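You operate a simulated robot arm through the tools that you are given. There is no shell and no other tool. Be economical: measure what you need, move in short steps, check, and stop when the job is done.

You are at the controls of a simulated robot arm. One attempt, no reset.

Task
Run jack A up to its load lamp, switch off, park the key.
Fine: step knob on RUN, group knob left on that jack, no trip, the other jacks stay; the key goes into its holder.

The check looks at the end state, three seconds after you hand in, the way a careful person would. Anything else that was tipped, shoved, dropped, spilled or broken makes it a failure.

Robot
A 6-joint arm with a fingered hand, fixed in place. Base frame: the origin is at the foot of the arm, x ahead of it, y to its left, z up; the work surface is at about z = 0.9. Lengths are in m, angles in rad, forces in N, time in s.
With the tool pointing down near the work surface it reaches from about 0.28 to 0.7 m from the base axis. Its first joint turns from -2.897 to 2.897 rad. Payload 4 kg.
Tool frame: the origin (TCP) lies between the finger pads and is the grasp point; the fingertips stand 0.022 m ahead of it; z points along the fingers, y is the line along which they close. Largest opening 0.112 m; the body of the gripper starts 0.06 m behind the TCP. The gripper is a hand of 4 fingers: y runs from the thumb to the fingers, the wrist lies at [0, 0, -0.218] in the tool frame.
Orientation is told as [roll, pitch, yaw] about the base's x, y, z axes, in that order, counted from this pose: with the fingers straight down and closing along the base's y, the tool's x points along the base's -x, its y along +y and its z along -z.

Tools
- The arm moves only by the tool move_arm. Its argument "series" is a list of rows, each a list of 6 numbers: the shift along the tool's x, y, z in units of 25 mm (1.0 is 25 mm), then the turn, a rotation vector about the tool's x, y, z in units of 8 degrees (1.0 is 8 degrees). In form: [[tx, ty, tz, rx, ry, rz], ...]. A call has 1 to 12 rows; each row shifts and turns the commanded pose from where the row before left it, along the tool's axes as they then stand. A call with a number of a shift or a turn outside -1 to 1 is refused whole. Rows are played at 5 a second. More than 0.05 m and 0.15 rad between two rows, and nothing of the call is played. Where a pose cannot be reached the arm comes as near as it can. A force on the tool above 90 N (or 10 N above the force at the start of the call, whichever is more), or a blocked arm, ends the call early, and 0.2 s more pass. In this call time passes only in rows, and 0.2 s behind the last. It gives the time, the measured TCP pose, the force on the tool (base axes), the opening and the grip force at its end, in the units of the frame above (readings bear some noise), with the torque about the TCP (base axes, N m) and any sound that the robot's microphone picked up.
- Cameras (640 x 400 px; columns grow to the right, rows downward): "scene" is fixed at [0.219, -0.6523, 1.6526]; the picture's right is [0.92, -0.40, 0.00], its down [-0.32, -0.72, -0.62] and it looks along [0.25, 0.57, -0.79] (base axes); focal length 292 px, centre (320, 200). "wrist" rides on the gripper at [0.069, 0.004, -0.083] in the tool frame; the picture's right is [-0.06, 1.00, 0.00], its down [-0.77, -0.05, -0.64] and it looks along [-0.64, -0.04, 0.77] (tool axes); focal length 243 px, centre (320, 200). There is no depth. A picture from a camera that has moved, and an enlarged one, comes with that camera's place and axes in the base frame and with its lens.
- camera(camera): a new picture of that camera. No time passes.
- curl_fingers(finger1, finger2, finger3, thumb_bend): sets how far each is bent, from 0 (flat) to 1 (curled in); at 0.3 the hand is open as for a grip, at 0.7 the pads meet at the TCP. One left out holds its place. A second passes; each finger stops where it meets its share of the squeeze, and holds until it gets a number again. It is the only way to open and close the hand. It gives what a move gives, with no picture; readings hold the bend of each and the force on the fingers (four entries, about 0 where the hand has none), thumb and palm.
- inspect(camera, box): a new picture of the part [left, top, right, bottom] of that camera's present view, enlarged. No time passes.
- job_done(): hands the job in; it is judged then, once.

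Work in short steps. Places have to be worked out from the pictures, the camera data and where the tool is seen: move nearer, look again, correct. Check each grasp and each placing, and mend what went wrong. You have 120 turns and 68 pictures in all, those below and enlarged ones among them. Open the gripper and draw the arm clear of the work before you hand the job in, unless the task says otherwise; then end with one line.

The tools are called after "Request:" by a JSON object that holds its "name" and its "arguments". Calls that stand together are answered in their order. move_arm: Moves the arm, as the interface text tells. Its arguments: {"type":"object","properties":{"series":{"type":"array"}},"required":["series"]} The other tools are called the same way: curl_fingers (finger1, finger2, finger3, thumb_bend) moves the fingers one by one; camera (camera) takes a picture; inspect (camera, box) takes an enlarged picture of a part of a camera's view; job_done () hands the job in.

At the start:

```text
clock: 0.0
ee_pos: [0.427, -0.2032, 1.183]
tcp_rot: [0.002, 0.0, 0.0]
ft_force: [0.3, -0.3, -0.6]
wrist_torque: [0.0, 0.0, -0.02]
grip_width: 0.112
finger_force: 0.1
shape: jaw
bend: [0.3, 0.3, 0.3, 0.3]
finger forces: [0.0, 0.0, 0.0, 0.1, 0.1, 0.0]
```

scene: 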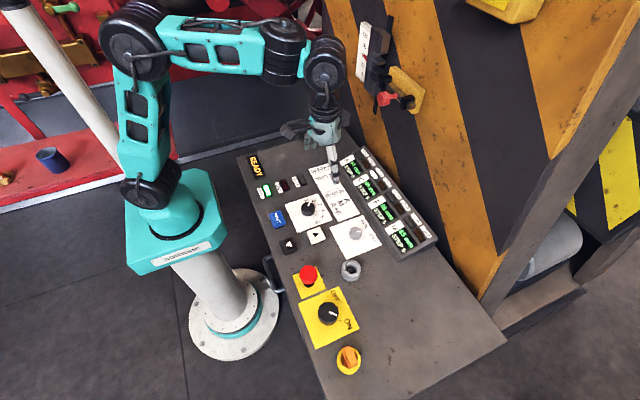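
wrist: 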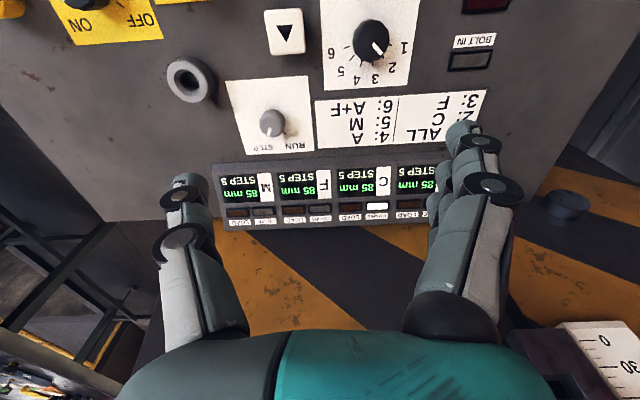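

I start by enlarging the scene view of the console to read its labels and find the controls.

Request:
{"name": "inspect", "arguments": {"camera": "scene", "box": [230, 130, 390, 270]}}

Request:
{"name": "inspect", "arguments": {"camera": "scene", "box": [260, 250, 420, 390]}}

Request:
{"name": "inspect", "arguments": {"camera": "wrist", "box": [200, 0, 520, 230]}}

Request:
{"name": "inspect", "arguments": {"camera": "scene", "box": [320, 130, 450, 260]}}

```text
2.86 times, centred on (310, 200) of scene
camera zoom: at [0.219, -0.6523, 1.6526], right [0.92, -0.4, 0.0], down [-0.32, -0.72, -0.62], along [0.25, 0.57, -0.79], focal length 833 px, centre (349, 200)
```

zoom: 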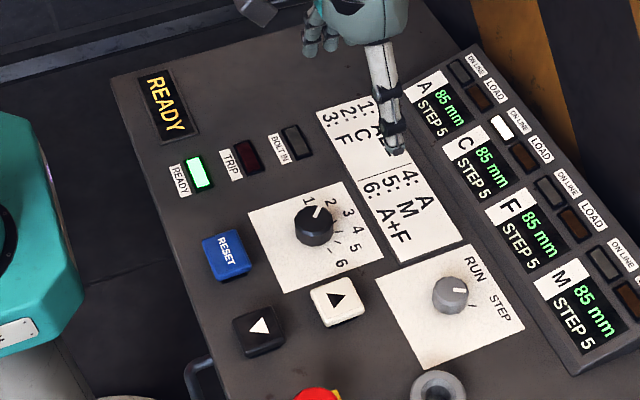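

```text
2.86 times, centred on (340, 320) of scene
camera zoom: at [0.219, -0.6523, 1.6526], right [0.92, -0.4, 0.0], down [-0.32, -0.72, -0.62], along [0.25, 0.57, -0.79], focal length 833 px, centre (263, -143)
```

zoom: 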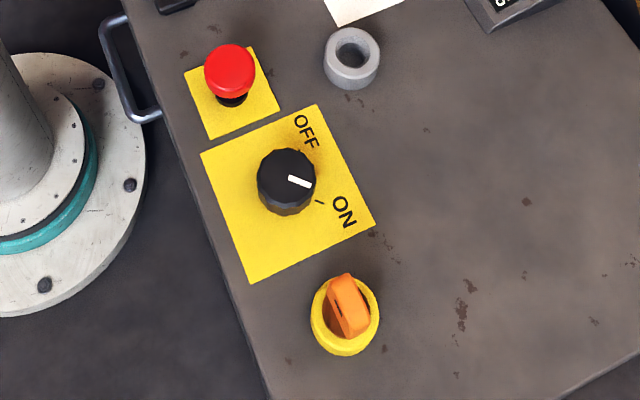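

```text
1.74 times, centred on (360, 115) of wrist
camera zoom: at [0.3568, -0.1981, 1.2667], right [0.06, 1.0, 0.0], down [0.77, -0.05, 0.64], along [0.64, -0.04, -0.77], focal length 422 px, centre (250, 348)
```

zoom: 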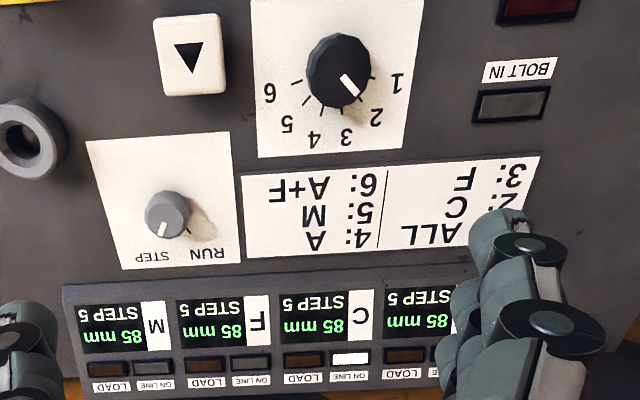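

```text
3.08 times, centred on (385, 195) of scene
camera zoom: at [0.219, -0.6523, 1.6526], right [0.92, -0.4, 0.0], down [-0.32, -0.72, -0.62], along [0.25, 0.57, -0.79], focal length 898 px, centre (120, 215)
```

zoom: 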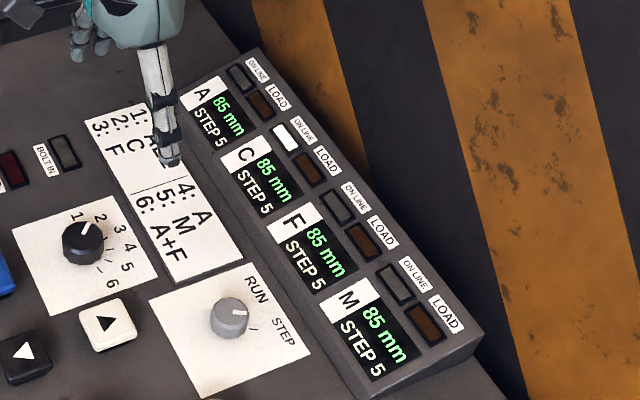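

The group list shows A is position 4, and the group knob is now on 2 (C). I look closer at the step knob, the buttons, the main switch and the orange key.

Request:
{"name": "inspect", "arguments": {"camera": "scene", "box": [265, 190, 385, 265]}}

Request:
{"name": "inspect", "arguments": {"camera": "scene", "box": [340, 10, 440, 120]}}

Request:
{"name": "move_arm", "arguments": {"series": [[0.6, -1, 0, 0, 0, 0], [0.6, -1, 0, 0, 0, 0], [0.6, -1, 0, 0, 0, 0], [0.6, -1, 0, 0, 0, 0], [0.6, -1, 0, 0, 0, 0], [0.5, -1, 0, 0, 0, 0], [0.5, -1, 0, 0, 0, 0]]}}

Request:
{"name": "camera", "arguments": {"camera": "wrist"}}

```text
5.33 times, centred on (325, 228) of scene
camera zoom: at [0.219, -0.6523, 1.6526], right [0.92, -0.4, 0.0], down [-0.32, -0.72, -0.62], along [0.25, 0.57, -0.79], focal length 1556 px, centre (293, 53)
```

zoom: 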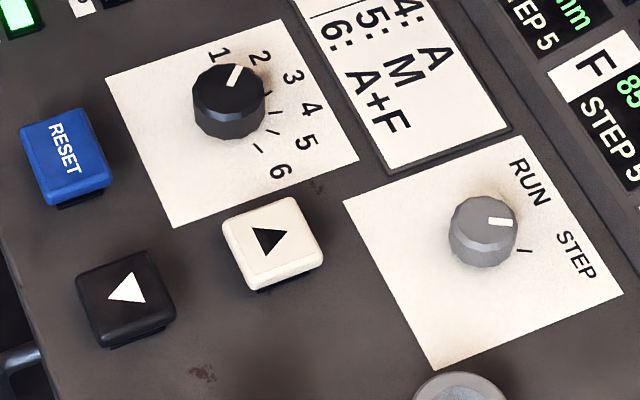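

```text
3.64 times, centred on (390, 65) of scene
camera zoom: at [0.219, -0.6523, 1.6526], right [0.92, -0.4, 0.0], down [-0.32, -0.72, -0.62], along [0.25, 0.57, -0.79], focal length 1061 px, centre (66, 691)
```

zoom: 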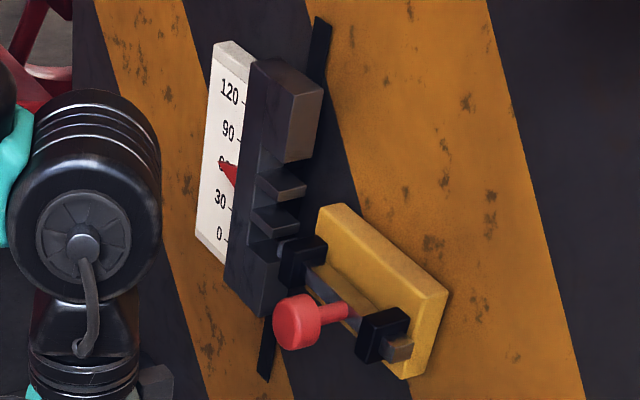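

```text
clock: 1.6
ee_pos: [0.327, -0.3763, 1.1835]
tcp_rot: [0.0, 0.0, 0.0]
ft_force: [-0.5, 0.4, -0.2]
wrist_torque: [-0.01, 0.01, -0.02]
grip_width: 0.1117
finger_force: 0.1
shape: jaw
bend: [0.3, 0.3, 0.3, 0.3]
finger forces: [0.0, 0.1, 0.0, 0.1, 0.0, 0.0]
```

```text
59 pictures are left
camera wrist: at [0.2575, -0.3723, 1.2663], right [0.06, 1.0, 0.0], down [0.77, -0.05, 0.64], along [0.64, -0.04, -0.77], focal length 243 px, centre (320, 200)
```

wrist: 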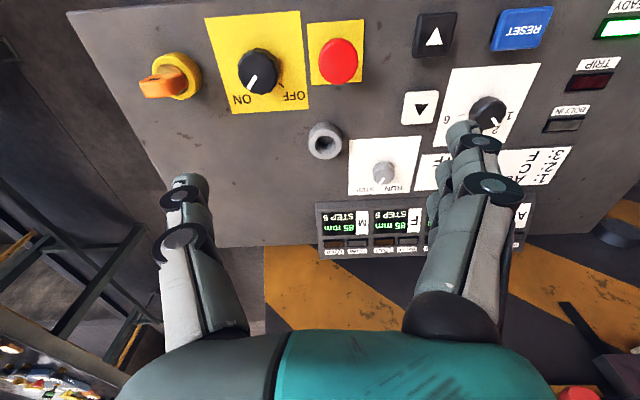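

The main switch looks to be ON, the orange key sits in the yellow lock, and the grey ring may be the key holder. I zoom in on these.

Request:
{"name": "inspect", "arguments": {"camera": "wrist", "box": [120, 0, 380, 170]}}

Request:
{"name": "inspect", "arguments": {"camera": "wrist", "box": [340, 80, 540, 210]}}

```text
2.35 times, centred on (250, 85) of wrist
camera zoom: at [0.2575, -0.3723, 1.2663], right [0.06, 1.0, 0.0], down [0.77, -0.05, 0.64], along [0.64, -0.04, -0.77], focal length 571 px, centre (485, 471)
```

zoom: 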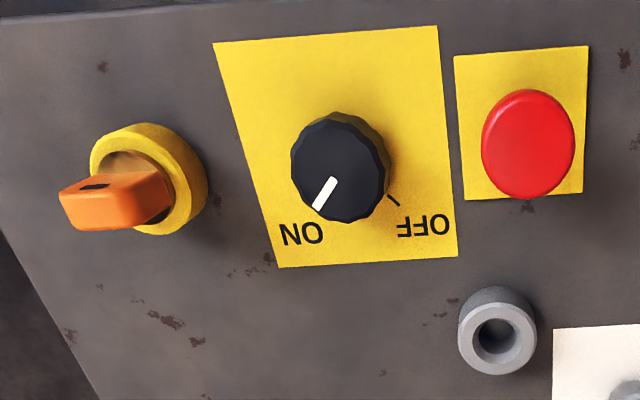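

```text
3.08 times, centred on (440, 145) of wrist
camera zoom: at [0.2575, -0.3723, 1.2663], right [0.06, 1.0, 0.0], down [0.77, -0.05, 0.64], along [0.64, -0.04, -0.77], focal length 746 px, centre (-49, 369)
```

zoom: 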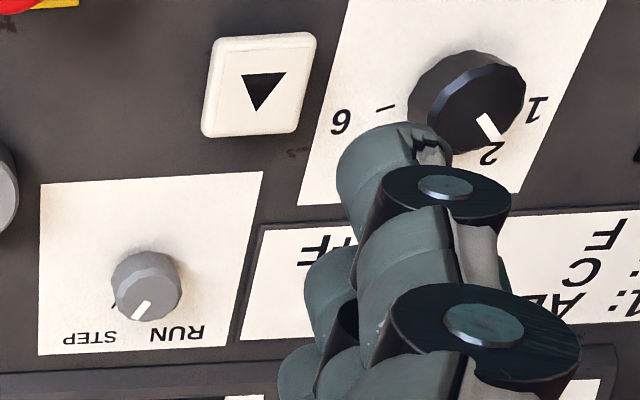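

The step knob pointer sits at STEP, at about (0.497, -0.279), and RUN is roughly 60° counterclockwise. I move above it and look again.

Request:
{"name": "move_arm", "arguments": {"series": [[-0.85, 0.485, 0.4, 0, 0, 0], [-0.85, 0.485, 0.4, 0, 0, 0], [-0.85, 0.485, 0.4, 0, 0, 0], [-0.85, 0.485, 0.4, 0, 0, 0], [-0.85, 0.485, 0.4, 0, 0, 0], [-0.85, 0.485, 0.4, 0, 0, 0], [-0.85, 0.485, 0.4, 0, 0, 0], [-0.85, 0.485, 0.4, 0, 0, 0]]}}

Request:
{"name": "camera", "arguments": {"camera": "wrist"}}

Request:
{"name": "camera", "arguments": {"camera": "scene"}}

```text
clock: 3.4
ee_pos: [0.4961, -0.2805, 1.1031]
tcp_rot: [0.0, 0.0, 0.0]
ft_force: [-0.3, 0.2, -0.2]
wrist_torque: [0.01, 0.0, 0.02]
grip_width: 0.1117
finger_force: 0.0
shape: jaw
bend: [0.3, 0.3, 0.3, 0.3]
finger forces: [0.0, 0.0, 0.0, 0.0, 0.0, 0.0]
```

```text
56 pictures are left
camera wrist: at [0.4267, -0.2762, 1.1854], right [0.06, 1.0, 0.0], down [0.77, -0.05, 0.64], along [0.64, -0.04, -0.77], focal length 243 px, centre (320, 200)
```

wrist: 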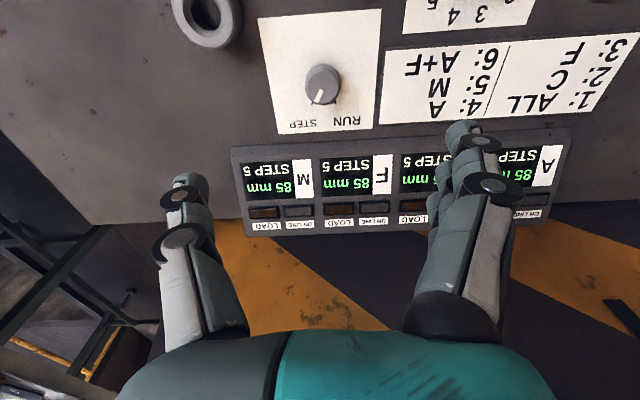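

```text
55 pictures are left
```

scene: 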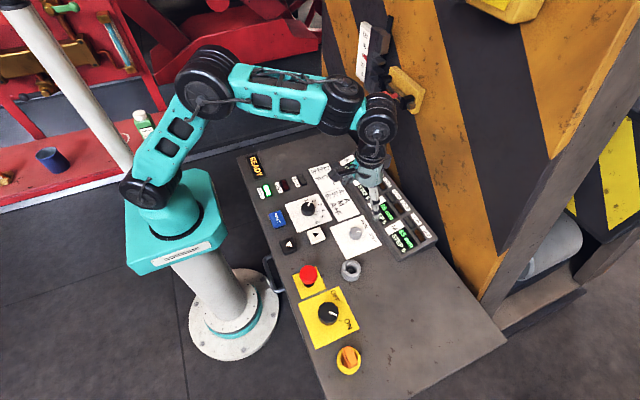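

From the nearer view the step knob is at about (0.491, -0.278). I go lower over it.

Request:
{"name": "move_arm", "arguments": {"series": [[0.2, 0.1, 1, 0, 0, 0], [0, 0, 1, 0, 0, 0], [0, 0, 1, 0, 0, 0], [0, 0, 1, 0, 0, 0], [0, 0, 1, 0, 0, 0]]}}

Request:
{"name": "camera", "arguments": {"camera": "wrist"}}

Request:
{"name": "inspect", "arguments": {"camera": "scene", "box": [300, 140, 440, 270]}}

```text
clock: 4.6
ee_pos: [0.4911, -0.2765, 0.9788]
tcp_rot: [0.0, 0.001, 0.001]
ft_force: [0.6, -0.2, 0.1]
wrist_torque: [0.01, 0.02, -0.01]
grip_width: 0.1122
finger_force: 0.0
shape: jaw
bend: [0.3, 0.3, 0.3, 0.3]
finger forces: [0.1, 0.1, 0.1, 0.0, 0.1, 0.0]
```

```text
54 pictures are left
camera wrist: at [0.4204, -0.2728, 1.0621], right [0.06, 1.0, 0.0], down [0.77, -0.05, 0.64], along [0.64, -0.04, -0.77], focal length 243 px, centre (320, 200)
```

wrist: 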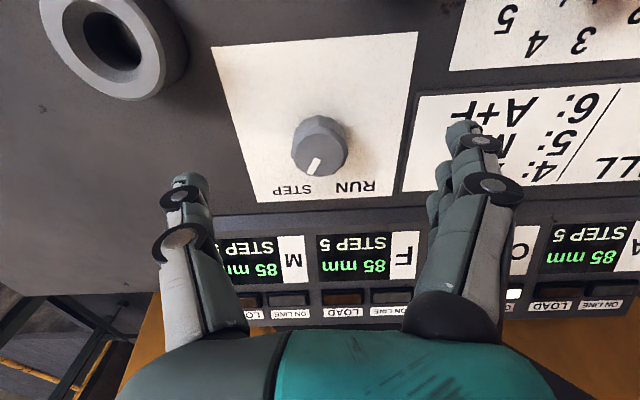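

```text
3.08 times, centred on (370, 205) of scene
camera zoom: at [0.219, -0.6523, 1.6526], right [0.92, -0.4, 0.0], down [-0.32, -0.72, -0.62], along [0.25, 0.57, -0.79], focal length 898 px, centre (166, 185)
```

zoom: 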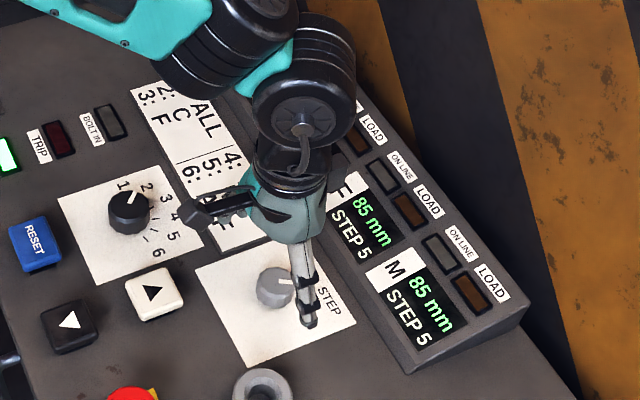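

The knob is centred under the hand. I descend 0.04 m and check the clearance to the panel.

Request:
{"name": "move_arm", "arguments": {"series": [[0, -0.06, 0.8, 0, 0, 0], [0, 0, 0.6, 0, 0, 0], [0, 0, 0.2, 0, 0, 0]]}}

Request:
{"name": "camera", "arguments": {"camera": "wrist"}}

Request:
{"name": "inspect", "arguments": {"camera": "scene", "box": [300, 170, 440, 270]}}

```text
clock: 5.4
ee_pos: [0.4907, -0.2789, 0.9395]
tcp_rot: [0.0, -0.001, 0.0]
ft_force: [-0.8, 0.1, -0.7]
wrist_torque: [-0.01, 0.0, 0.02]
grip_width: 0.1118
finger_force: 0.0
shape: jaw
bend: [0.3, 0.3, 0.3, 0.3]
finger forces: [0.1, 0.1, 0.0, 0.0, 0.0, 0.0]
```

```text
52 pictures are left
camera wrist: at [0.4206, -0.2746, 1.0219], right [0.06, 1.0, 0.0], down [0.77, -0.05, 0.64], along [0.64, -0.04, -0.77], focal length 243 px, centre (320, 200)
```

wrist: 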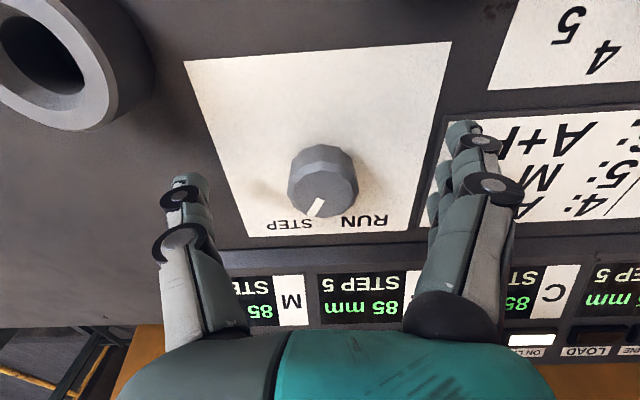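

```text
4.00 times, centred on (370, 220) of scene
camera zoom: at [0.219, -0.6523, 1.6526], right [0.92, -0.4, 0.0], down [-0.32, -0.72, -0.62], along [0.25, 0.57, -0.79], focal length 1167 px, centre (120, 120)
```

zoom: 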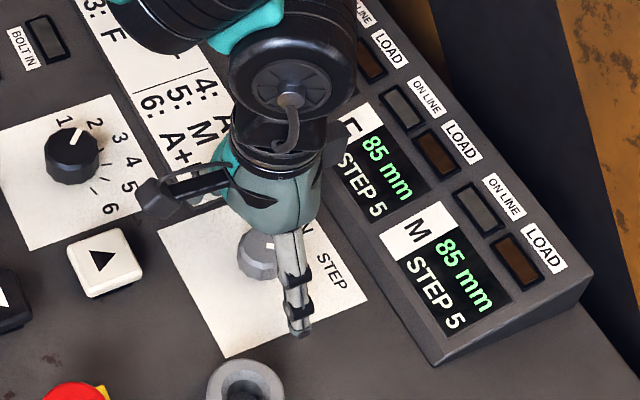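

The knob top is near z = 0.93 and about 33 mm across. I lower a little more and close the fingers gently on it.

Request:
{"name": "move_arm", "arguments": {"series": [[0, 0.03, 0.3, 0, 0, 0]]}}

Request:
{"name": "curl_fingers", "arguments": {"finger1": 0.6, "finger2": 0.6, "finger3": 0.6, "thumb_bend": 0.6}}

Request:
{"name": "camera", "arguments": {"camera": "wrist"}}

```text
clock: 5.8
ee_pos: [0.4898, -0.2794, 0.9319]
tcp_rot: [0.0, 0.001, 0.001]
ft_force: [0.4, 0.5, -0.4]
wrist_torque: [0.03, 0.0, 0.01]
grip_width: 0.112
finger_force: 0.2
shape: jaw
bend: [0.3, 0.3, 0.3, 0.3]
finger forces: [0.1, 0.1, 0.1, 0.0, 0.0, 0.0]
```

```text
clock: 6.8
ee_pos: [0.4906, -0.2793, 0.9309]
tcp_rot: [0.0, 0.001, 0.0]
ft_force: [-1.1, 0.5, -2.0]
wrist_torque: [0.01, 0.01, -0.01]
grip_width: 0.0332
finger_force: 0.8
shape: fingers
bend: [0.6, 0.58, 0.59, 0.59]
finger forces: [0.0, 1.1, 0.3, 0.0, 0.9, 0.0]
```

```text
50 pictures are left
camera wrist: at [0.4204, -0.2743, 1.0146], right [0.06, 1.0, 0.0], down [0.77, -0.05, 0.64], along [0.64, -0.04, -0.77], focal length 243 px, centre (320, 200)
```

wrist: 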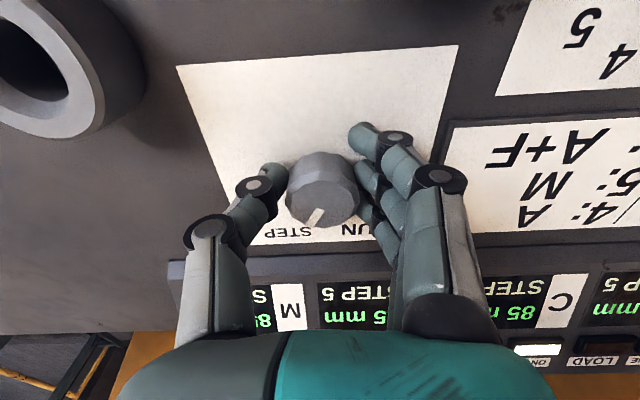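

Light contact is made on both sides. I squeeze a bit more and turn counterclockwise seen from above, towards RUN, by about 56°.

Request:
{"name": "curl_fingers", "arguments": {"finger1": 0.62, "finger2": 0.66, "finger3": 0.66, "thumb_bend": 0.66}}

Request:
{"name": "move_arm", "arguments": {"series": [[0, 0, 0, 0, 0, -1], [0, 0, 0, 0, 0, -1], [0, 0, 0, 0, 0, -1], [0, 0, 0, 0, 0, -1], [0, 0, 0, 0, 0, -1], [0, 0, 0, 0, 0, -1], [0, 0, 0, 0, 0, -1]]}}

Request:
{"name": "camera", "arguments": {"camera": "wrist"}}

```text
clock: 7.8
ee_pos: [0.4899, -0.2788, 0.9313]
tcp_rot: [0.001, 0.002, -0.001]
ft_force: [-2.2, 0.9, -3.3]
wrist_torque: [0.06, 0.03, 0.03]
grip_width: 0.0293
finger_force: 6.8
shape: fingers
bend: [0.62, 0.59, 0.61, 0.62]
finger forces: [0.0, 4.3, 3.4, 0.1, 6.2, 0.1]
```

```text
clock: 9.4
ee_pos: [0.4915, -0.2796, 0.9296]
tcp_rot: [0.001, -0.004, 0.906]
ft_force: [-1.0, -11.6, 0.2]
wrist_torque: [-0.27, 0.0, -0.05]
grip_width: 0.0324
finger_force: 8.3
shape: fingers
bend: [0.62, 0.61, 0.63, 0.62]
finger forces: [0.0, 3.8, 1.3, 0.1, 11.0, 0.0]
out of reach, approached as far as the arm can: row 7
```

```text
49 pictures are left
camera wrist: at [0.4447, -0.332, 1.0141], right [-0.75, 0.67, 0.0], down [0.51, 0.57, 0.64], along [0.43, 0.48, -0.77], focal length 243 px, centre (320, 200)
```

wrist: 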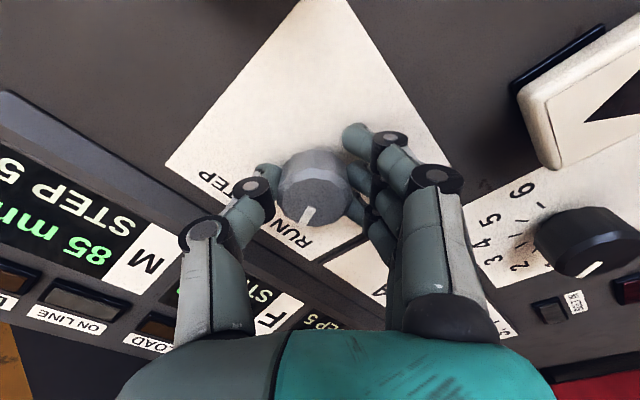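

The knob followed the hand about 52° and its pointer is now by RUN, though the wrist reached its limit. I release and look at whether it snapped into RUN.

Request:
{"name": "curl_fingers", "arguments": {"finger1": 0.4, "finger2": 0.4, "finger3": 0.4, "thumb_bend": 0.4}}

Request:
{"name": "move_arm", "arguments": {"series": [[0, 0, -0.8, 0, 0, 0], [0, 0, -0.8, 0, 0, 0], [0, 0, -1, 0, 0, 1], [0, 0, -1, 0, 0, 1], [0, 0, 0, 0, 0, 1], [0, 0, 0, 0, 0, 1], [0, 0, 0, 0, 0, 1], [0, 0, 0, 0, 0, 1], [0, 0, 0, 0, 0, 0.5]]}}

Request:
{"name": "camera", "arguments": {"camera": "wrist"}}

```text
clock: 10.4
ee_pos: [0.4914, -0.2794, 0.9308]
tcp_rot: [0.002, -0.002, 0.906]
ft_force: [0.3, -0.3, -0.3]
wrist_torque: [0.0, 0.02, -0.03]
grip_width: 0.0848
finger_force: 0.1
shape: fingers
bend: [0.4, 0.4, 0.4, 0.4]
finger forces: [0.0, 0.0, 0.0, 0.0, 0.0, 0.1]
```

```text
clock: 12.4
ee_pos: [0.4902, -0.2785, 1.0212]
tcp_rot: [0.002, 0.0, -0.006]
ft_force: [0.7, -0.1, -0.9]
wrist_torque: [-0.01, 0.0, -0.02]
grip_width: 0.0848
finger_force: 0.1
shape: fingers
bend: [0.4, 0.4, 0.4, 0.4]
finger forces: [0.0, 0.0, 0.0, 0.1, 0.1, 0.0]
```

```text
48 pictures are left
camera wrist: at [0.421, -0.2745, 1.1049], right [0.07, 1.0, 0.0], down [0.76, -0.05, 0.64], along [0.64, -0.04, -0.77], focal length 243 px, centre (320, 200)
```

wrist: 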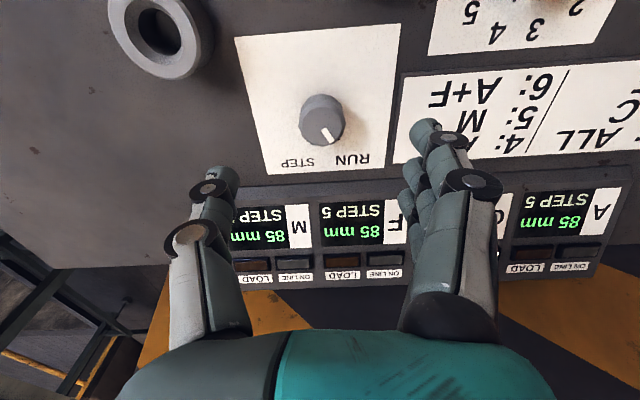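

The pointer now leans towards RUN; I zoom to compare with the ticks.

Request:
{"name": "inspect", "arguments": {"camera": "wrist", "box": [270, 80, 390, 175]}}

Request:
{"name": "inspect", "arguments": {"camera": "scene", "box": [265, 185, 385, 265]}}

```text
4.21 times, centred on (330, 128) of wrist
camera zoom: at [0.421, -0.2745, 1.1049], right [0.07, 1.0, 0.0], down [0.76, -0.05, 0.64], along [0.64, -0.04, -0.77], focal length 1022 px, centre (278, 505)
```

zoom: 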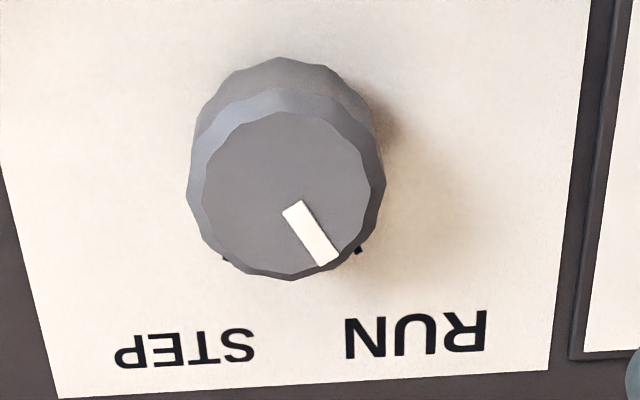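

```text
5.00 times, centred on (325, 225) of scene
camera zoom: at [0.219, -0.6523, 1.6526], right [0.92, -0.4, 0.0], down [-0.32, -0.72, -0.62], along [0.25, 0.57, -0.79], focal length 1458 px, centre (295, 75)
```

zoom: 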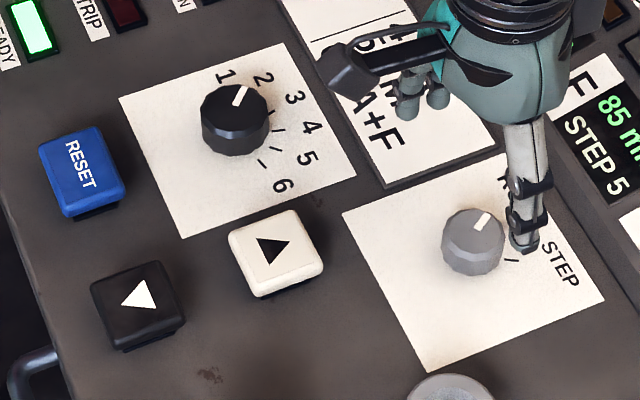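

The step knob is on RUN. The white button's triangle points away from the reader (up) and the black one's points down. Next I move above the group knob at about (0.400, -0.140).

Request:
{"name": "move_arm", "arguments": {"series": [[0.6, 0.92, 0, 0, 0, 0], [0.6, 0.92, 0, 0, 0, 0], [0.6, 0.92, 0, 0, 0, 0], [0.6, 0.92, 0, 0, 0, 0], [0.6, 0.92, 0, 0, 0, 0], [0.6, 0.92, 0, 0, 0, 0]]}}

Request:
{"name": "camera", "arguments": {"camera": "wrist"}}

```text
clock: 13.8
ee_pos: [0.4014, -0.1412, 1.0212]
tcp_rot: [0.0, 0.001, -0.002]
ft_force: [-0.1, 0.1, -0.4]
wrist_torque: [-0.01, 0.01, -0.02]
grip_width: 0.085
finger_force: 0.1
shape: fingers
bend: [0.4, 0.4, 0.4, 0.4]
finger forces: [0.1, 0.1, 0.0, 0.0, 0.0, 0.0]
```

```text
45 pictures are left
camera wrist: at [0.3311, -0.1368, 1.1047], right [0.07, 1.0, 0.0], down [0.76, -0.05, 0.64], along [0.64, -0.04, -0.77], focal length 243 px, centre (320, 200)
```

wrist: 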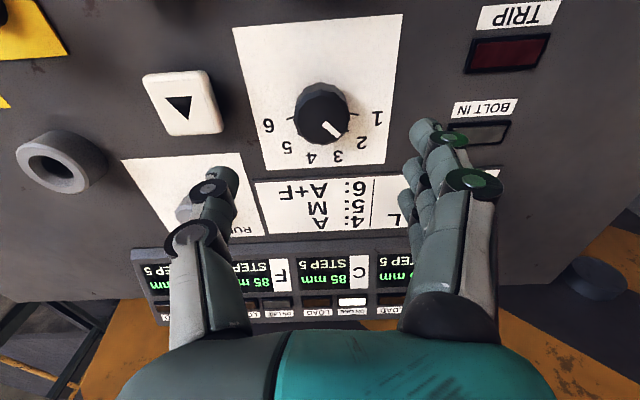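

The group knob is at about (0.396, -0.140), and positions 2 to 4 should be roughly 70° clockwise. I pre-rotate counterclockwise for wrist range and descend.

Request:
{"name": "move_arm", "arguments": {"series": [[0.2, 0.05, 0.5, 0, 0, 0], [0, 0, 0, 0, 0, -1], [0, 0, 0, 0, 0, -1], [0, 0, 0, 0, 0, -1], [0, 0, 0, 0, 0, -1], [0, 0, 1, 0, 0, 0], [0, 0, 1, 0, 0, 0]]}}

Request:
{"name": "camera", "arguments": {"camera": "wrist"}}

```text
clock: 15.4
ee_pos: [0.3992, -0.14, 0.9565]
tcp_rot: [0.001, -0.003, 0.556]
ft_force: [1.1, -0.1, -0.8]
wrist_torque: [0.0, 0.01, -0.02]
grip_width: 0.0852
finger_force: 0.1
shape: fingers
bend: [0.4, 0.4, 0.4, 0.4]
finger forces: [0.0, 0.0, 0.1, 0.1, 0.0, 0.0]
```

```text
44 pictures are left
camera wrist: at [0.3374, -0.1732, 1.0401], right [-0.47, 0.88, 0.0], down [0.68, 0.36, 0.64], along [0.57, 0.3, -0.77], focal length 243 px, centre (320, 200)
```

wrist: 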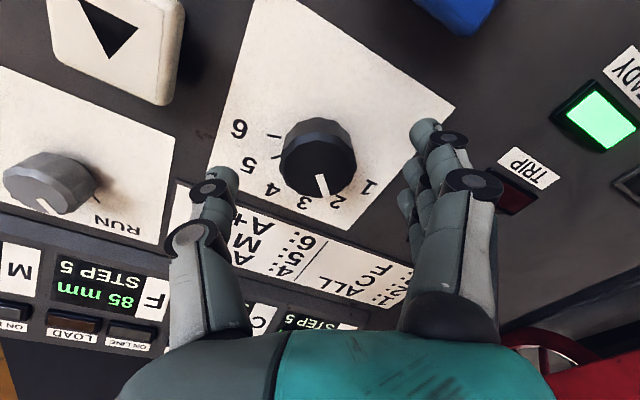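

The knob centre is within 2 mm of the tool axis. I lower to grip height and close on it.

Request:
{"name": "move_arm", "arguments": {"series": [[0, 0, 1, 0, 0, 0]]}}

Request:
{"name": "curl_fingers", "arguments": {"finger1": 0.62, "finger2": 0.64, "finger3": 0.64, "thumb_bend": 0.64}}

Request:
{"name": "move_arm", "arguments": {"series": [[0, 0, 0, 0, 0, 1], [0, 0, 0, 0, 0, 1], [0, 0, 0, 0, 0, 1], [0, 0, 0, 0, 0, 1], [0, 0, 0, 0, 0, 1], [0, 0, 0, 0, 0, 1], [0, 0, 0, 0, 0, 1], [0, 0, 0, 0, 0, 1]]}}

Request:
{"name": "camera", "arguments": {"camera": "wrist"}}

```text
clock: 15.8
ee_pos: [0.4008, -0.1392, 0.9326]
tcp_rot: [-0.002, -0.001, 0.559]
ft_force: [-0.8, 0.6, 0.2]
wrist_torque: [-0.01, -0.02, -0.02]
grip_width: 0.0851
finger_force: 0.1
shape: fingers
bend: [0.4, 0.4, 0.4, 0.4]
finger forces: [0.1, 0.1, 0.0, 0.0, 0.1, 0.0]
```

```text
clock: 16.8
ee_pos: [0.4006, -0.1401, 0.9339]
tcp_rot: [0.002, -0.001, 0.559]
ft_force: [2.2, -3.3, -3.3]
wrist_torque: [-0.06, -0.04, -0.01]
grip_width: 0.0341
finger_force: 6.6
shape: fingers
bend: [0.62, 0.57, 0.62, 0.59]
finger forces: [0.1, 3.8, 1.0, 0.0, 8.3, 0.0]
```

```text
clock: 18.6
ee_pos: [0.3953, -0.1394, 0.9335]
tcp_rot: [0.002, 0.0, -0.561]
ft_force: [4.9, 4.8, 2.7]
wrist_torque: [0.13, -0.15, 0.03]
grip_width: 0.0313
finger_force: 9.0
shape: fingers
bend: [0.62, 0.57, 0.6, 0.61]
finger forces: [0.0, 6.4, 5.9, 0.1, 5.1, 0.0]
```

```text
43 pictures are left
camera wrist: at [0.3401, -0.0985, 1.0165], right [0.59, 0.81, 0.0], down [0.62, -0.45, 0.64], along [0.52, -0.38, -0.77], focal length 243 px, centre (320, 200)
```

wrist: 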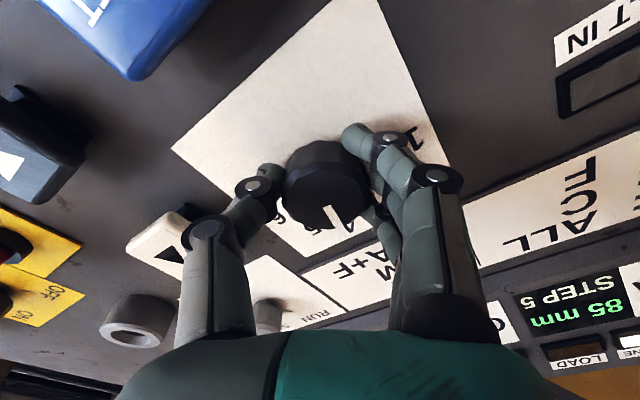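

The pointer is close to 4. I release and lift to see where it settled.

Request:
{"name": "curl_fingers", "arguments": {"finger1": 0.4, "finger2": 0.4, "finger3": 0.4, "thumb_bend": 0.4}}

Request:
{"name": "move_arm", "arguments": {"series": [[0, 0, -0.8, 0, 0, 0], [0, 0, -0.8, 0, 0, 0], [0, 0, -1, 0, 0, -1], [0, 0, -1, 0, 0, -1], [0, 0, 0, 0, 0, -1], [0, 0, 0, 0, 0, -1]]}}

Request:
{"name": "camera", "arguments": {"camera": "wrist"}}

Request:
{"name": "inspect", "arguments": {"camera": "wrist", "box": [250, 70, 390, 175]}}

```text
clock: 19.6
ee_pos: [0.396, -0.1411, 0.9323]
tcp_rot: [0.001, -0.001, -0.562]
ft_force: [-0.2, -0.1, 0.5]
wrist_torque: [0.01, -0.04, 0.01]
grip_width: 0.0847
finger_force: 0.1
shape: fingers
bend: [0.4, 0.4, 0.4, 0.4]
finger forces: [0.0, 0.0, 0.0, 0.1, 0.1, 0.0]
```

```text
clock: 21.0
ee_pos: [0.3954, -0.1397, 1.0244]
tcp_rot: [0.001, -0.001, 0.0]
ft_force: [0.4, -0.8, -0.2]
wrist_torque: [0.01, -0.02, 0.02]
grip_width: 0.0851
finger_force: 0.0
shape: fingers
bend: [0.4, 0.4, 0.4, 0.4]
finger forces: [0.0, 0.0, 0.1, 0.0, 0.0, 0.0]
```

```text
42 pictures are left
camera wrist: at [0.3256, -0.1355, 1.107], right [0.06, 1.0, 0.0], down [0.77, -0.05, 0.64], along [0.64, -0.04, -0.77], focal length 243 px, centre (320, 200)
```

wrist: 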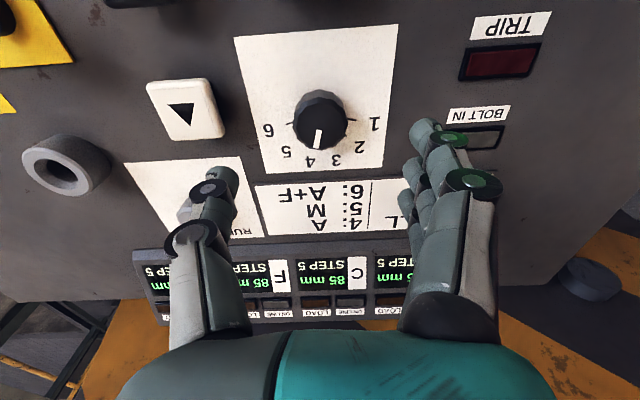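

```text
3.81 times, centred on (320, 122) of wrist
camera zoom: at [0.3256, -0.1355, 1.107], right [0.06, 1.0, 0.0], down [0.77, -0.05, 0.64], along [0.64, -0.04, -0.77], focal length 924 px, centre (320, 495)
```

zoom: 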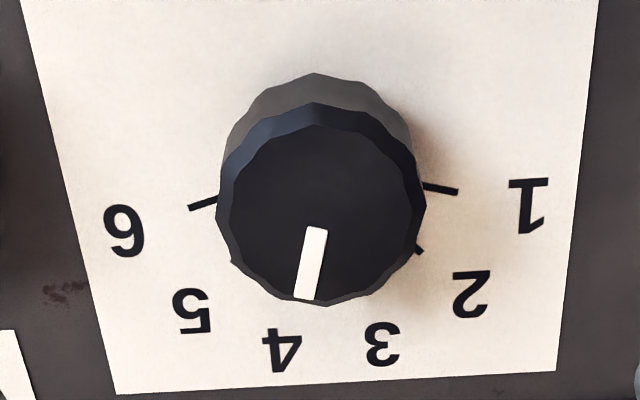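

The knob is on 4. I move above the UP button at about (0.386, -0.239), form a pinch of thumb and middle finger as a narrow pusher with the others curled, and check A's ON LINE lamp.

Request:
{"name": "curl_fingers", "arguments": {"finger1": 1.0, "finger2": 0.7, "finger3": 1.0, "thumb_bend": 0.7}}

Request:
{"name": "move_arm", "arguments": {"series": [[0.1, -1, 0, 0, 0, 0], [0.1, -1, 0, 0, 0, 0], [0.1, -1, 0, 0, 0, 0], [0.1, -1, 0, 0, 0, 0]]}}

Request:
{"name": "camera", "arguments": {"camera": "wrist"}}

Request:
{"name": "inspect", "arguments": {"camera": "scene", "box": [250, 130, 440, 260]}}

```text
clock: 22.0
ee_pos: [0.3952, -0.14, 1.0239]
tcp_rot: [0.001, 0.0, -0.002]
ft_force: [-0.1, 0.1, 0.8]
wrist_torque: [0.03, -0.01, -0.02]
grip_width: 0.0304
finger_force: 0.1
shape: fingers
bend: [1.0, 0.7, 1.0, 0.7]
finger forces: [0.0, 0.1, 0.0, 0.0, 0.0, 0.0]
```

```text
clock: 23.0
ee_pos: [0.3857, -0.2377, 1.0233]
tcp_rot: [0.003, 0.0, 0.0]
ft_force: [0.5, 1.0, 0.1]
wrist_torque: [0.03, 0.0, 0.01]
grip_width: 0.0302
finger_force: 0.1
shape: fingers
bend: [1.0, 0.7, 1.0, 0.7]
finger forces: [0.0, 0.1, 0.1, 0.1, 0.0, 0.0]
```

```text
40 pictures are left
camera wrist: at [0.3152, -0.2345, 1.1073], right [0.07, 1.0, 0.0], down [0.77, -0.05, 0.64], along [0.64, -0.04, -0.77], focal length 243 px, centre (320, 200)
```

wrist: 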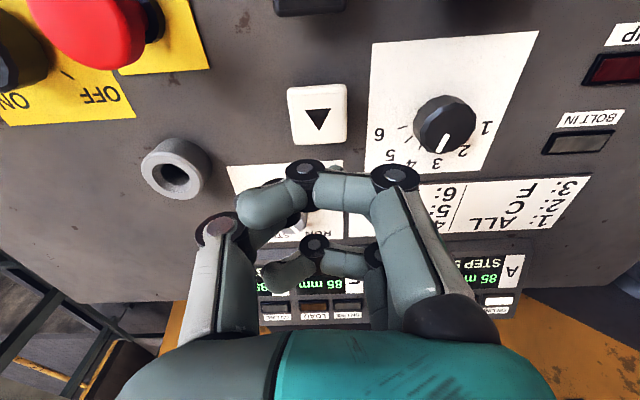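

```text
3.08 times, centred on (345, 195) of scene
camera zoom: at [0.219, -0.6523, 1.6526], right [0.92, -0.4, 0.0], down [-0.32, -0.72, -0.62], along [0.25, 0.57, -0.79], focal length 898 px, centre (243, 215)
```

zoom: 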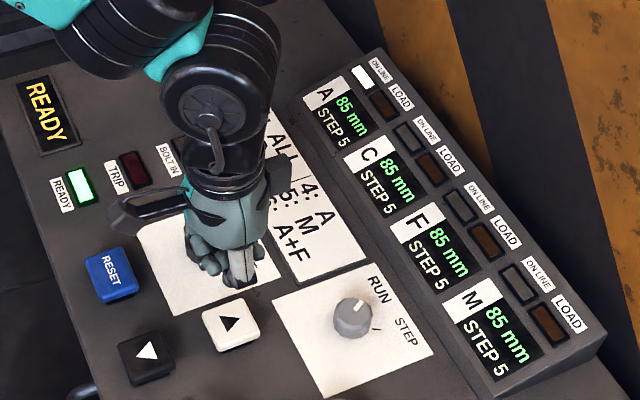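

A's ON LINE lamp is lit, all displays show 85 mm, and the step knob is on RUN. The pusher is over the UP button, so I go down close to it.

Request:
{"name": "move_arm", "arguments": {"series": [[0, -0.08, 1, 0, 0, 0], [0, 0, 1, 0, 0, 0], [0, 0, 0.6, 0, 0, 0]]}}

Request:
{"name": "inspect", "arguments": {"camera": "scene", "box": [250, 150, 440, 270]}}

Request:
{"name": "camera", "arguments": {"camera": "wrist"}}

```text
clock: 23.8
ee_pos: [0.3845, -0.2421, 0.9575]
tcp_rot: [0.0, -0.001, -0.003]
ft_force: [-0.2, 0.5, 0.5]
wrist_torque: [-0.01, 0.0, 0.01]
grip_width: 0.0303
finger_force: 0.0
shape: fingers
bend: [1.0, 0.7, 1.0, 0.7]
finger forces: [0.0, 0.0, 0.0, 0.1, 0.0, 0.0]
```

```text
3.33 times, centred on (345, 210) of scene
camera zoom: at [0.219, -0.6523, 1.6526], right [0.92, -0.4, 0.0], down [-0.32, -0.72, -0.62], along [0.25, 0.57, -0.79], focal length 972 px, centre (237, 167)
```

zoom: 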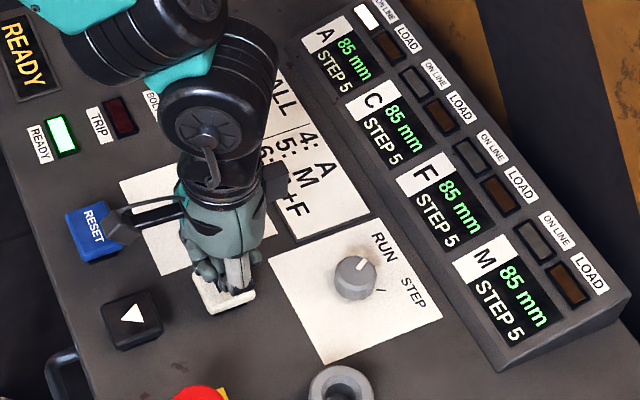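

```text
37 pictures are left
camera wrist: at [0.3158, -0.2382, 1.0411], right [0.07, 1.0, 0.0], down [0.76, -0.05, 0.64], along [0.64, -0.04, -0.77], focal length 243 px, centre (320, 200)
```

wrist: 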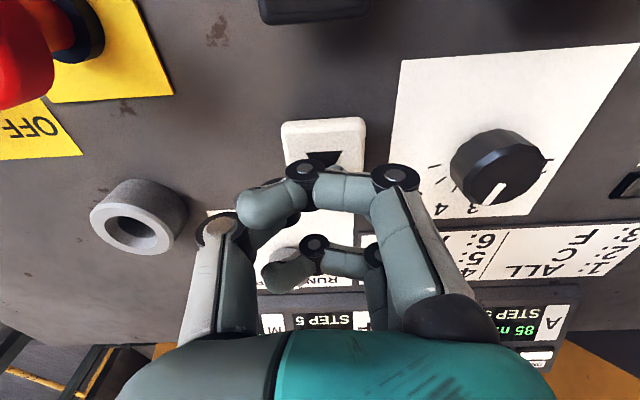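

The tips are about 2 cm above the button. I lower in small steps, watching the force.

Request:
{"name": "move_arm", "arguments": {"series": [[0, 0.08, 0.2, 0, 0, 0], [0, 0, 0.2, 0, 0, 0], [0, 0, 0.12, 0, 0, 0]]}}

```text
clock: 24.6
ee_pos: [0.3856, -0.2388, 0.9458]
tcp_rot: [0.0, -0.001, -0.002]
ft_force: [-0.8, -0.6, 2.0]
wrist_torque: [-0.03, -0.02, 0.01]
grip_width: 0.0301
finger_force: 1.3
shape: fingers
bend: [1.0, 0.7, 1.0, 0.7]
finger forces: [0.1, 0.0, 0.1, 0.1, 2.3, 0.0]
```

First contact is felt (about 2 N on the thumb). I press 2 mm further and check the display.

Request:
{"name": "move_arm", "arguments": {"series": [[0, 0, 0.08, 0, 0, 0]]}}

Request:
{"name": "inspect", "arguments": {"camera": "scene", "box": [250, 150, 440, 270]}}

```text
clock: 25.0
ee_pos: [0.3863, -0.2394, 0.9432]
tcp_rot: [0.001, 0.001, -0.001]
ft_force: [-1.1, 0.1, 3.2]
wrist_torque: [-0.05, 0.0, -0.01]
grip_width: 0.0304
finger_force: 1.6
shape: fingers
bend: [1.0, 0.7, 1.0, 0.7]
finger forces: [0.0, 0.1, 0.1, 0.1, 3.0, 0.1]
```

```text
3.33 times, centred on (345, 210) of scene
camera zoom: at [0.219, -0.6523, 1.6526], right [0.92, -0.4, 0.0], down [-0.32, -0.72, -0.62], along [0.25, 0.57, -0.79], focal length 972 px, centre (237, 167)
```

zoom: 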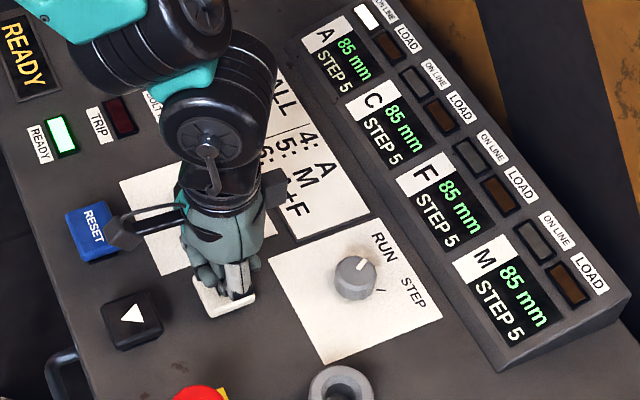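

Still 85 mm at 3 N, so I press another 2 mm.

Request:
{"name": "move_arm", "arguments": {"series": [[0, 0, 0.08, 0, 0, 0]]}}

Request:
{"name": "inspect", "arguments": {"camera": "scene", "box": [330, 140, 440, 250]}}

```text
clock: 25.4
ee_pos: [0.3869, -0.2389, 0.9401]
tcp_rot: [0.001, -0.001, -0.002]
ft_force: [-0.2, -0.5, 3.4]
wrist_torque: [-0.03, -0.02, 0.0]
grip_width: 0.0304
finger_force: 2.6
shape: fingers
bend: [1.0, 0.7, 1.0, 0.7]
finger forces: [0.0, 1.0, 0.0, 0.0, 2.9, 0.0]
heard: click
```

```text
3.64 times, centred on (385, 195) of scene
camera zoom: at [0.219, -0.6523, 1.6526], right [0.92, -0.4, 0.0], down [-0.32, -0.72, -0.62], along [0.25, 0.57, -0.79], focal length 1061 px, centre (84, 218)
```

zoom: 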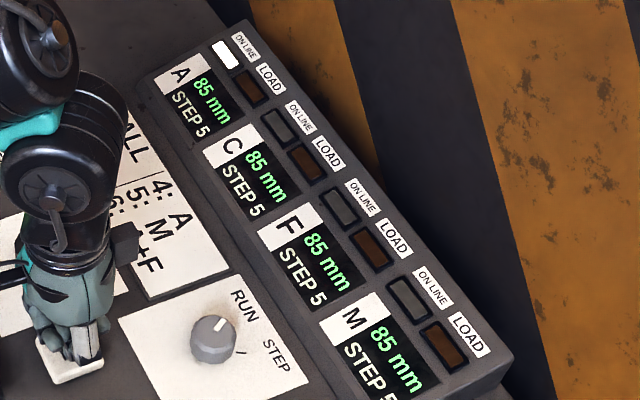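

Click heard. I hold for two short rows and read the display.

Request:
{"name": "move_arm", "arguments": {"series": [[0, 0, 0.02, 0, 0, 0], [0, 0, 0, 0, 0, 0]]}}

Request:
{"name": "inspect", "arguments": {"camera": "scene", "box": [350, 140, 410, 190]}}

```text
clock: 26.0
ee_pos: [0.3864, -0.2393, 0.9405]
tcp_rot: [0.003, 0.0, 0.0]
ft_force: [1.3, -0.1, 4.2]
wrist_torque: [-0.08, -0.03, 0.02]
grip_width: 0.0303
finger_force: 1.5
shape: fingers
bend: [1.0, 0.7, 1.0, 0.7]
finger forces: [0.1, 1.2, 0.0, 0.0, 3.2, 0.0]
```

```text
8.00 times, centred on (380, 165) of scene
camera zoom: at [0.219, -0.6523, 1.6526], right [0.92, -0.4, 0.0], down [-0.32, -0.72, -0.62], along [0.25, 0.57, -0.79], focal length 2334 px, centre (-160, 480)
```

zoom: 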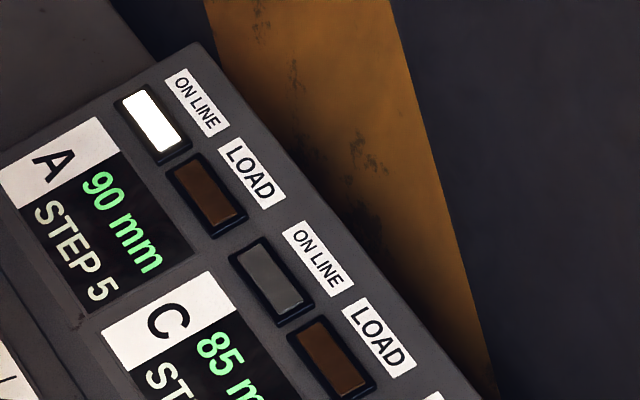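

A moves: 90 mm now, no LOAD lamp. I hold briefly once more to learn the rate.

Request:
{"name": "move_arm", "arguments": {"series": [[0, 0, 0, 0, 0, 0]]}}

Request:
{"name": "inspect", "arguments": {"camera": "scene", "box": [350, 140, 410, 190]}}

```text
clock: 26.4
ee_pos: [0.3852, -0.2408, 0.9406]
tcp_rot: [0.001, 0.0, -0.001]
ft_force: [1.5, -0.4, 4.1]
wrist_torque: [-0.06, -0.03, 0.03]
grip_width: 0.0299
finger_force: 2.2
shape: fingers
bend: [1.0, 0.7, 1.0, 0.7]
finger forces: [0.0, 1.2, 0.1, 0.0, 3.1, 0.0]
```

```text
8.00 times, centred on (380, 165) of scene
camera zoom: at [0.219, -0.6523, 1.6526], right [0.92, -0.4, 0.0], down [-0.32, -0.72, -0.62], along [0.25, 0.57, -0.79], focal length 2334 px, centre (-160, 480)
```

zoom: 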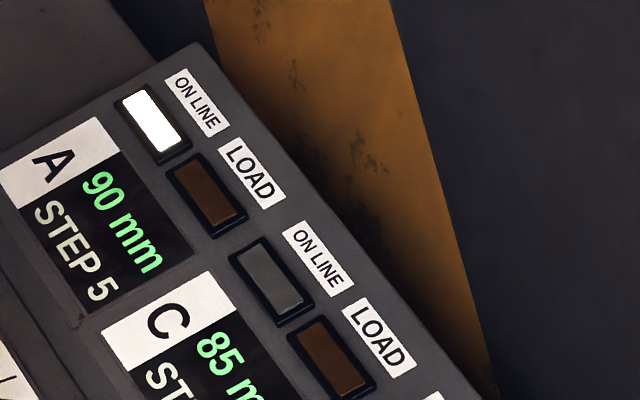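

Still 90 mm; either the display is coarse or each press is one step. I hold two rows more.

Request:
{"name": "move_arm", "arguments": {"series": [[0, 0, 0, 0, 0, 0], [0, 0, 0, 0, 0, 0]]}}

Request:
{"name": "inspect", "arguments": {"camera": "scene", "box": [350, 140, 410, 190]}}

```text
clock: 27.0
ee_pos: [0.386, -0.2404, 0.9416]
tcp_rot: [0.001, 0.0, -0.002]
ft_force: [1.9, 0.0, 4.6]
wrist_torque: [-0.01, -0.05, -0.01]
grip_width: 0.0302
finger_force: 2.5
shape: fingers
bend: [1.0, 0.7, 1.0, 0.7]
finger forces: [0.0, 1.2, 0.0, 0.0, 3.0, 0.0]
```

```text
8.00 times, centred on (380, 165) of scene
camera zoom: at [0.219, -0.6523, 1.6526], right [0.92, -0.4, 0.0], down [-0.32, -0.72, -0.62], along [0.25, 0.57, -0.79], focal length 2334 px, centre (-160, 480)
```

zoom: 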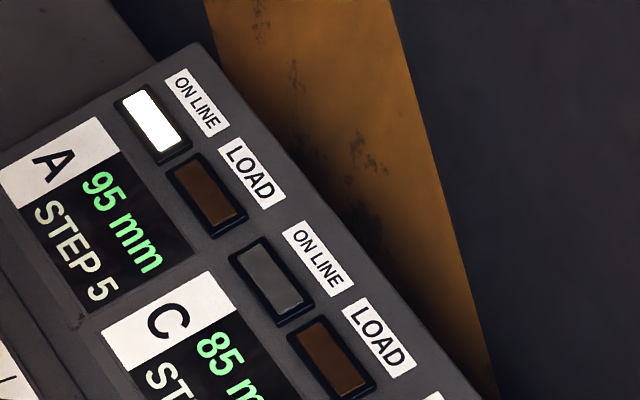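

It runs at about 6 mm/s with a 5 mm display: 95 mm, LOAD still dark. I continue holding in short spells.

Request:
{"name": "move_arm", "arguments": {"series": [[0, 0, 0, 0, 0, 0], [0, 0, 0, 0, 0, 0]]}}

Request:
{"name": "inspect", "arguments": {"camera": "scene", "box": [350, 140, 410, 190]}}

```text
clock: 27.6
ee_pos: [0.387, -0.2403, 0.9405]
tcp_rot: [0.002, -0.001, -0.002]
ft_force: [1.4, -0.1, 3.7]
wrist_torque: [0.0, -0.02, 0.02]
grip_width: 0.03
finger_force: 2.4
shape: fingers
bend: [1.0, 0.7, 1.0, 0.7]
finger forces: [0.0, 1.3, 0.0, 0.0, 3.2, 0.0]
```

```text
8.00 times, centred on (380, 165) of scene
camera zoom: at [0.219, -0.6523, 1.6526], right [0.92, -0.4, 0.0], down [-0.32, -0.72, -0.62], along [0.25, 0.57, -0.79], focal length 2334 px, centre (-160, 480)
```

zoom: 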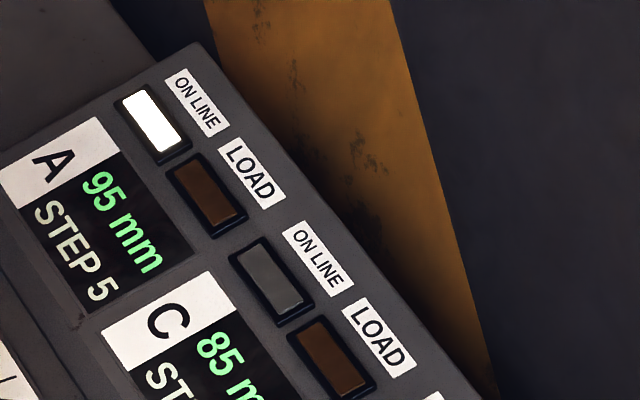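

Still 95 mm and dark. I hold again.

Request:
{"name": "move_arm", "arguments": {"series": [[0, 0, 0, 0, 0, 0], [0, 0, 0, 0, 0, 0]]}}

Request:
{"name": "inspect", "arguments": {"camera": "scene", "box": [350, 140, 410, 190]}}

```text
clock: 28.2
ee_pos: [0.3867, -0.2404, 0.9418]
tcp_rot: [0.001, -0.001, -0.001]
ft_force: [1.3, -0.5, 4.8]
wrist_torque: [0.0, -0.03, -0.01]
grip_width: 0.0302
finger_force: 2.2
shape: fingers
bend: [1.0, 0.7, 1.0, 0.7]
finger forces: [0.0, 1.2, 0.1, 0.0, 3.2, 0.0]
```

```text
8.00 times, centred on (380, 165) of scene
camera zoom: at [0.219, -0.6523, 1.6526], right [0.92, -0.4, 0.0], down [-0.32, -0.72, -0.62], along [0.25, 0.57, -0.79], focal length 2334 px, centre (-160, 480)
```

zoom: 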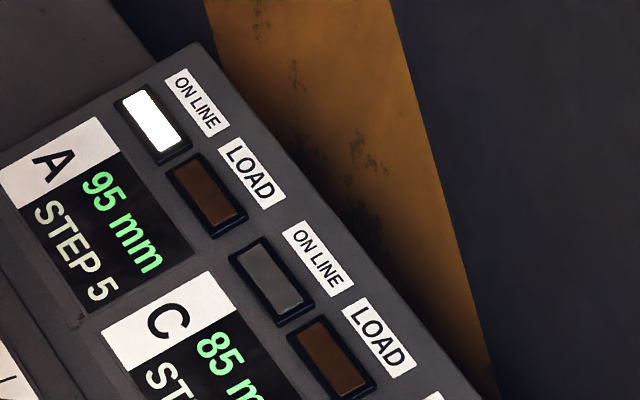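

The rate is about 4 mm/s. I hold again.

Request:
{"name": "move_arm", "arguments": {"series": [[0, 0, 0, 0, 0, 0], [0, 0, 0, 0, 0, 0], [0, 0, 0, 0, 0, 0]]}}

Request:
{"name": "inspect", "arguments": {"camera": "scene", "box": [350, 140, 410, 190]}}

```text
clock: 29.0
ee_pos: [0.3871, -0.2404, 0.9402]
tcp_rot: [0.002, 0.0, 0.0]
ft_force: [1.2, -0.1, 4.3]
wrist_torque: [-0.03, -0.06, -0.03]
grip_width: 0.0302
finger_force: 2.5
shape: fingers
bend: [1.0, 0.7, 1.0, 0.7]
finger forces: [0.0, 1.2, 0.0, 0.0, 3.2, 0.0]
```

```text
8.00 times, centred on (380, 165) of scene
camera zoom: at [0.219, -0.6523, 1.6526], right [0.92, -0.4, 0.0], down [-0.32, -0.72, -0.62], along [0.25, 0.57, -0.79], focal length 2334 px, centre (-160, 480)
```

zoom: 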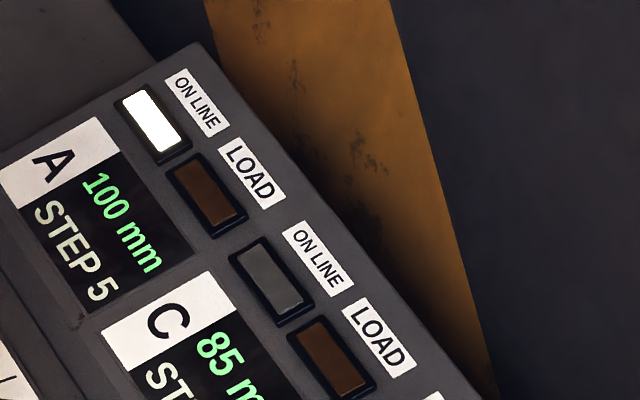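

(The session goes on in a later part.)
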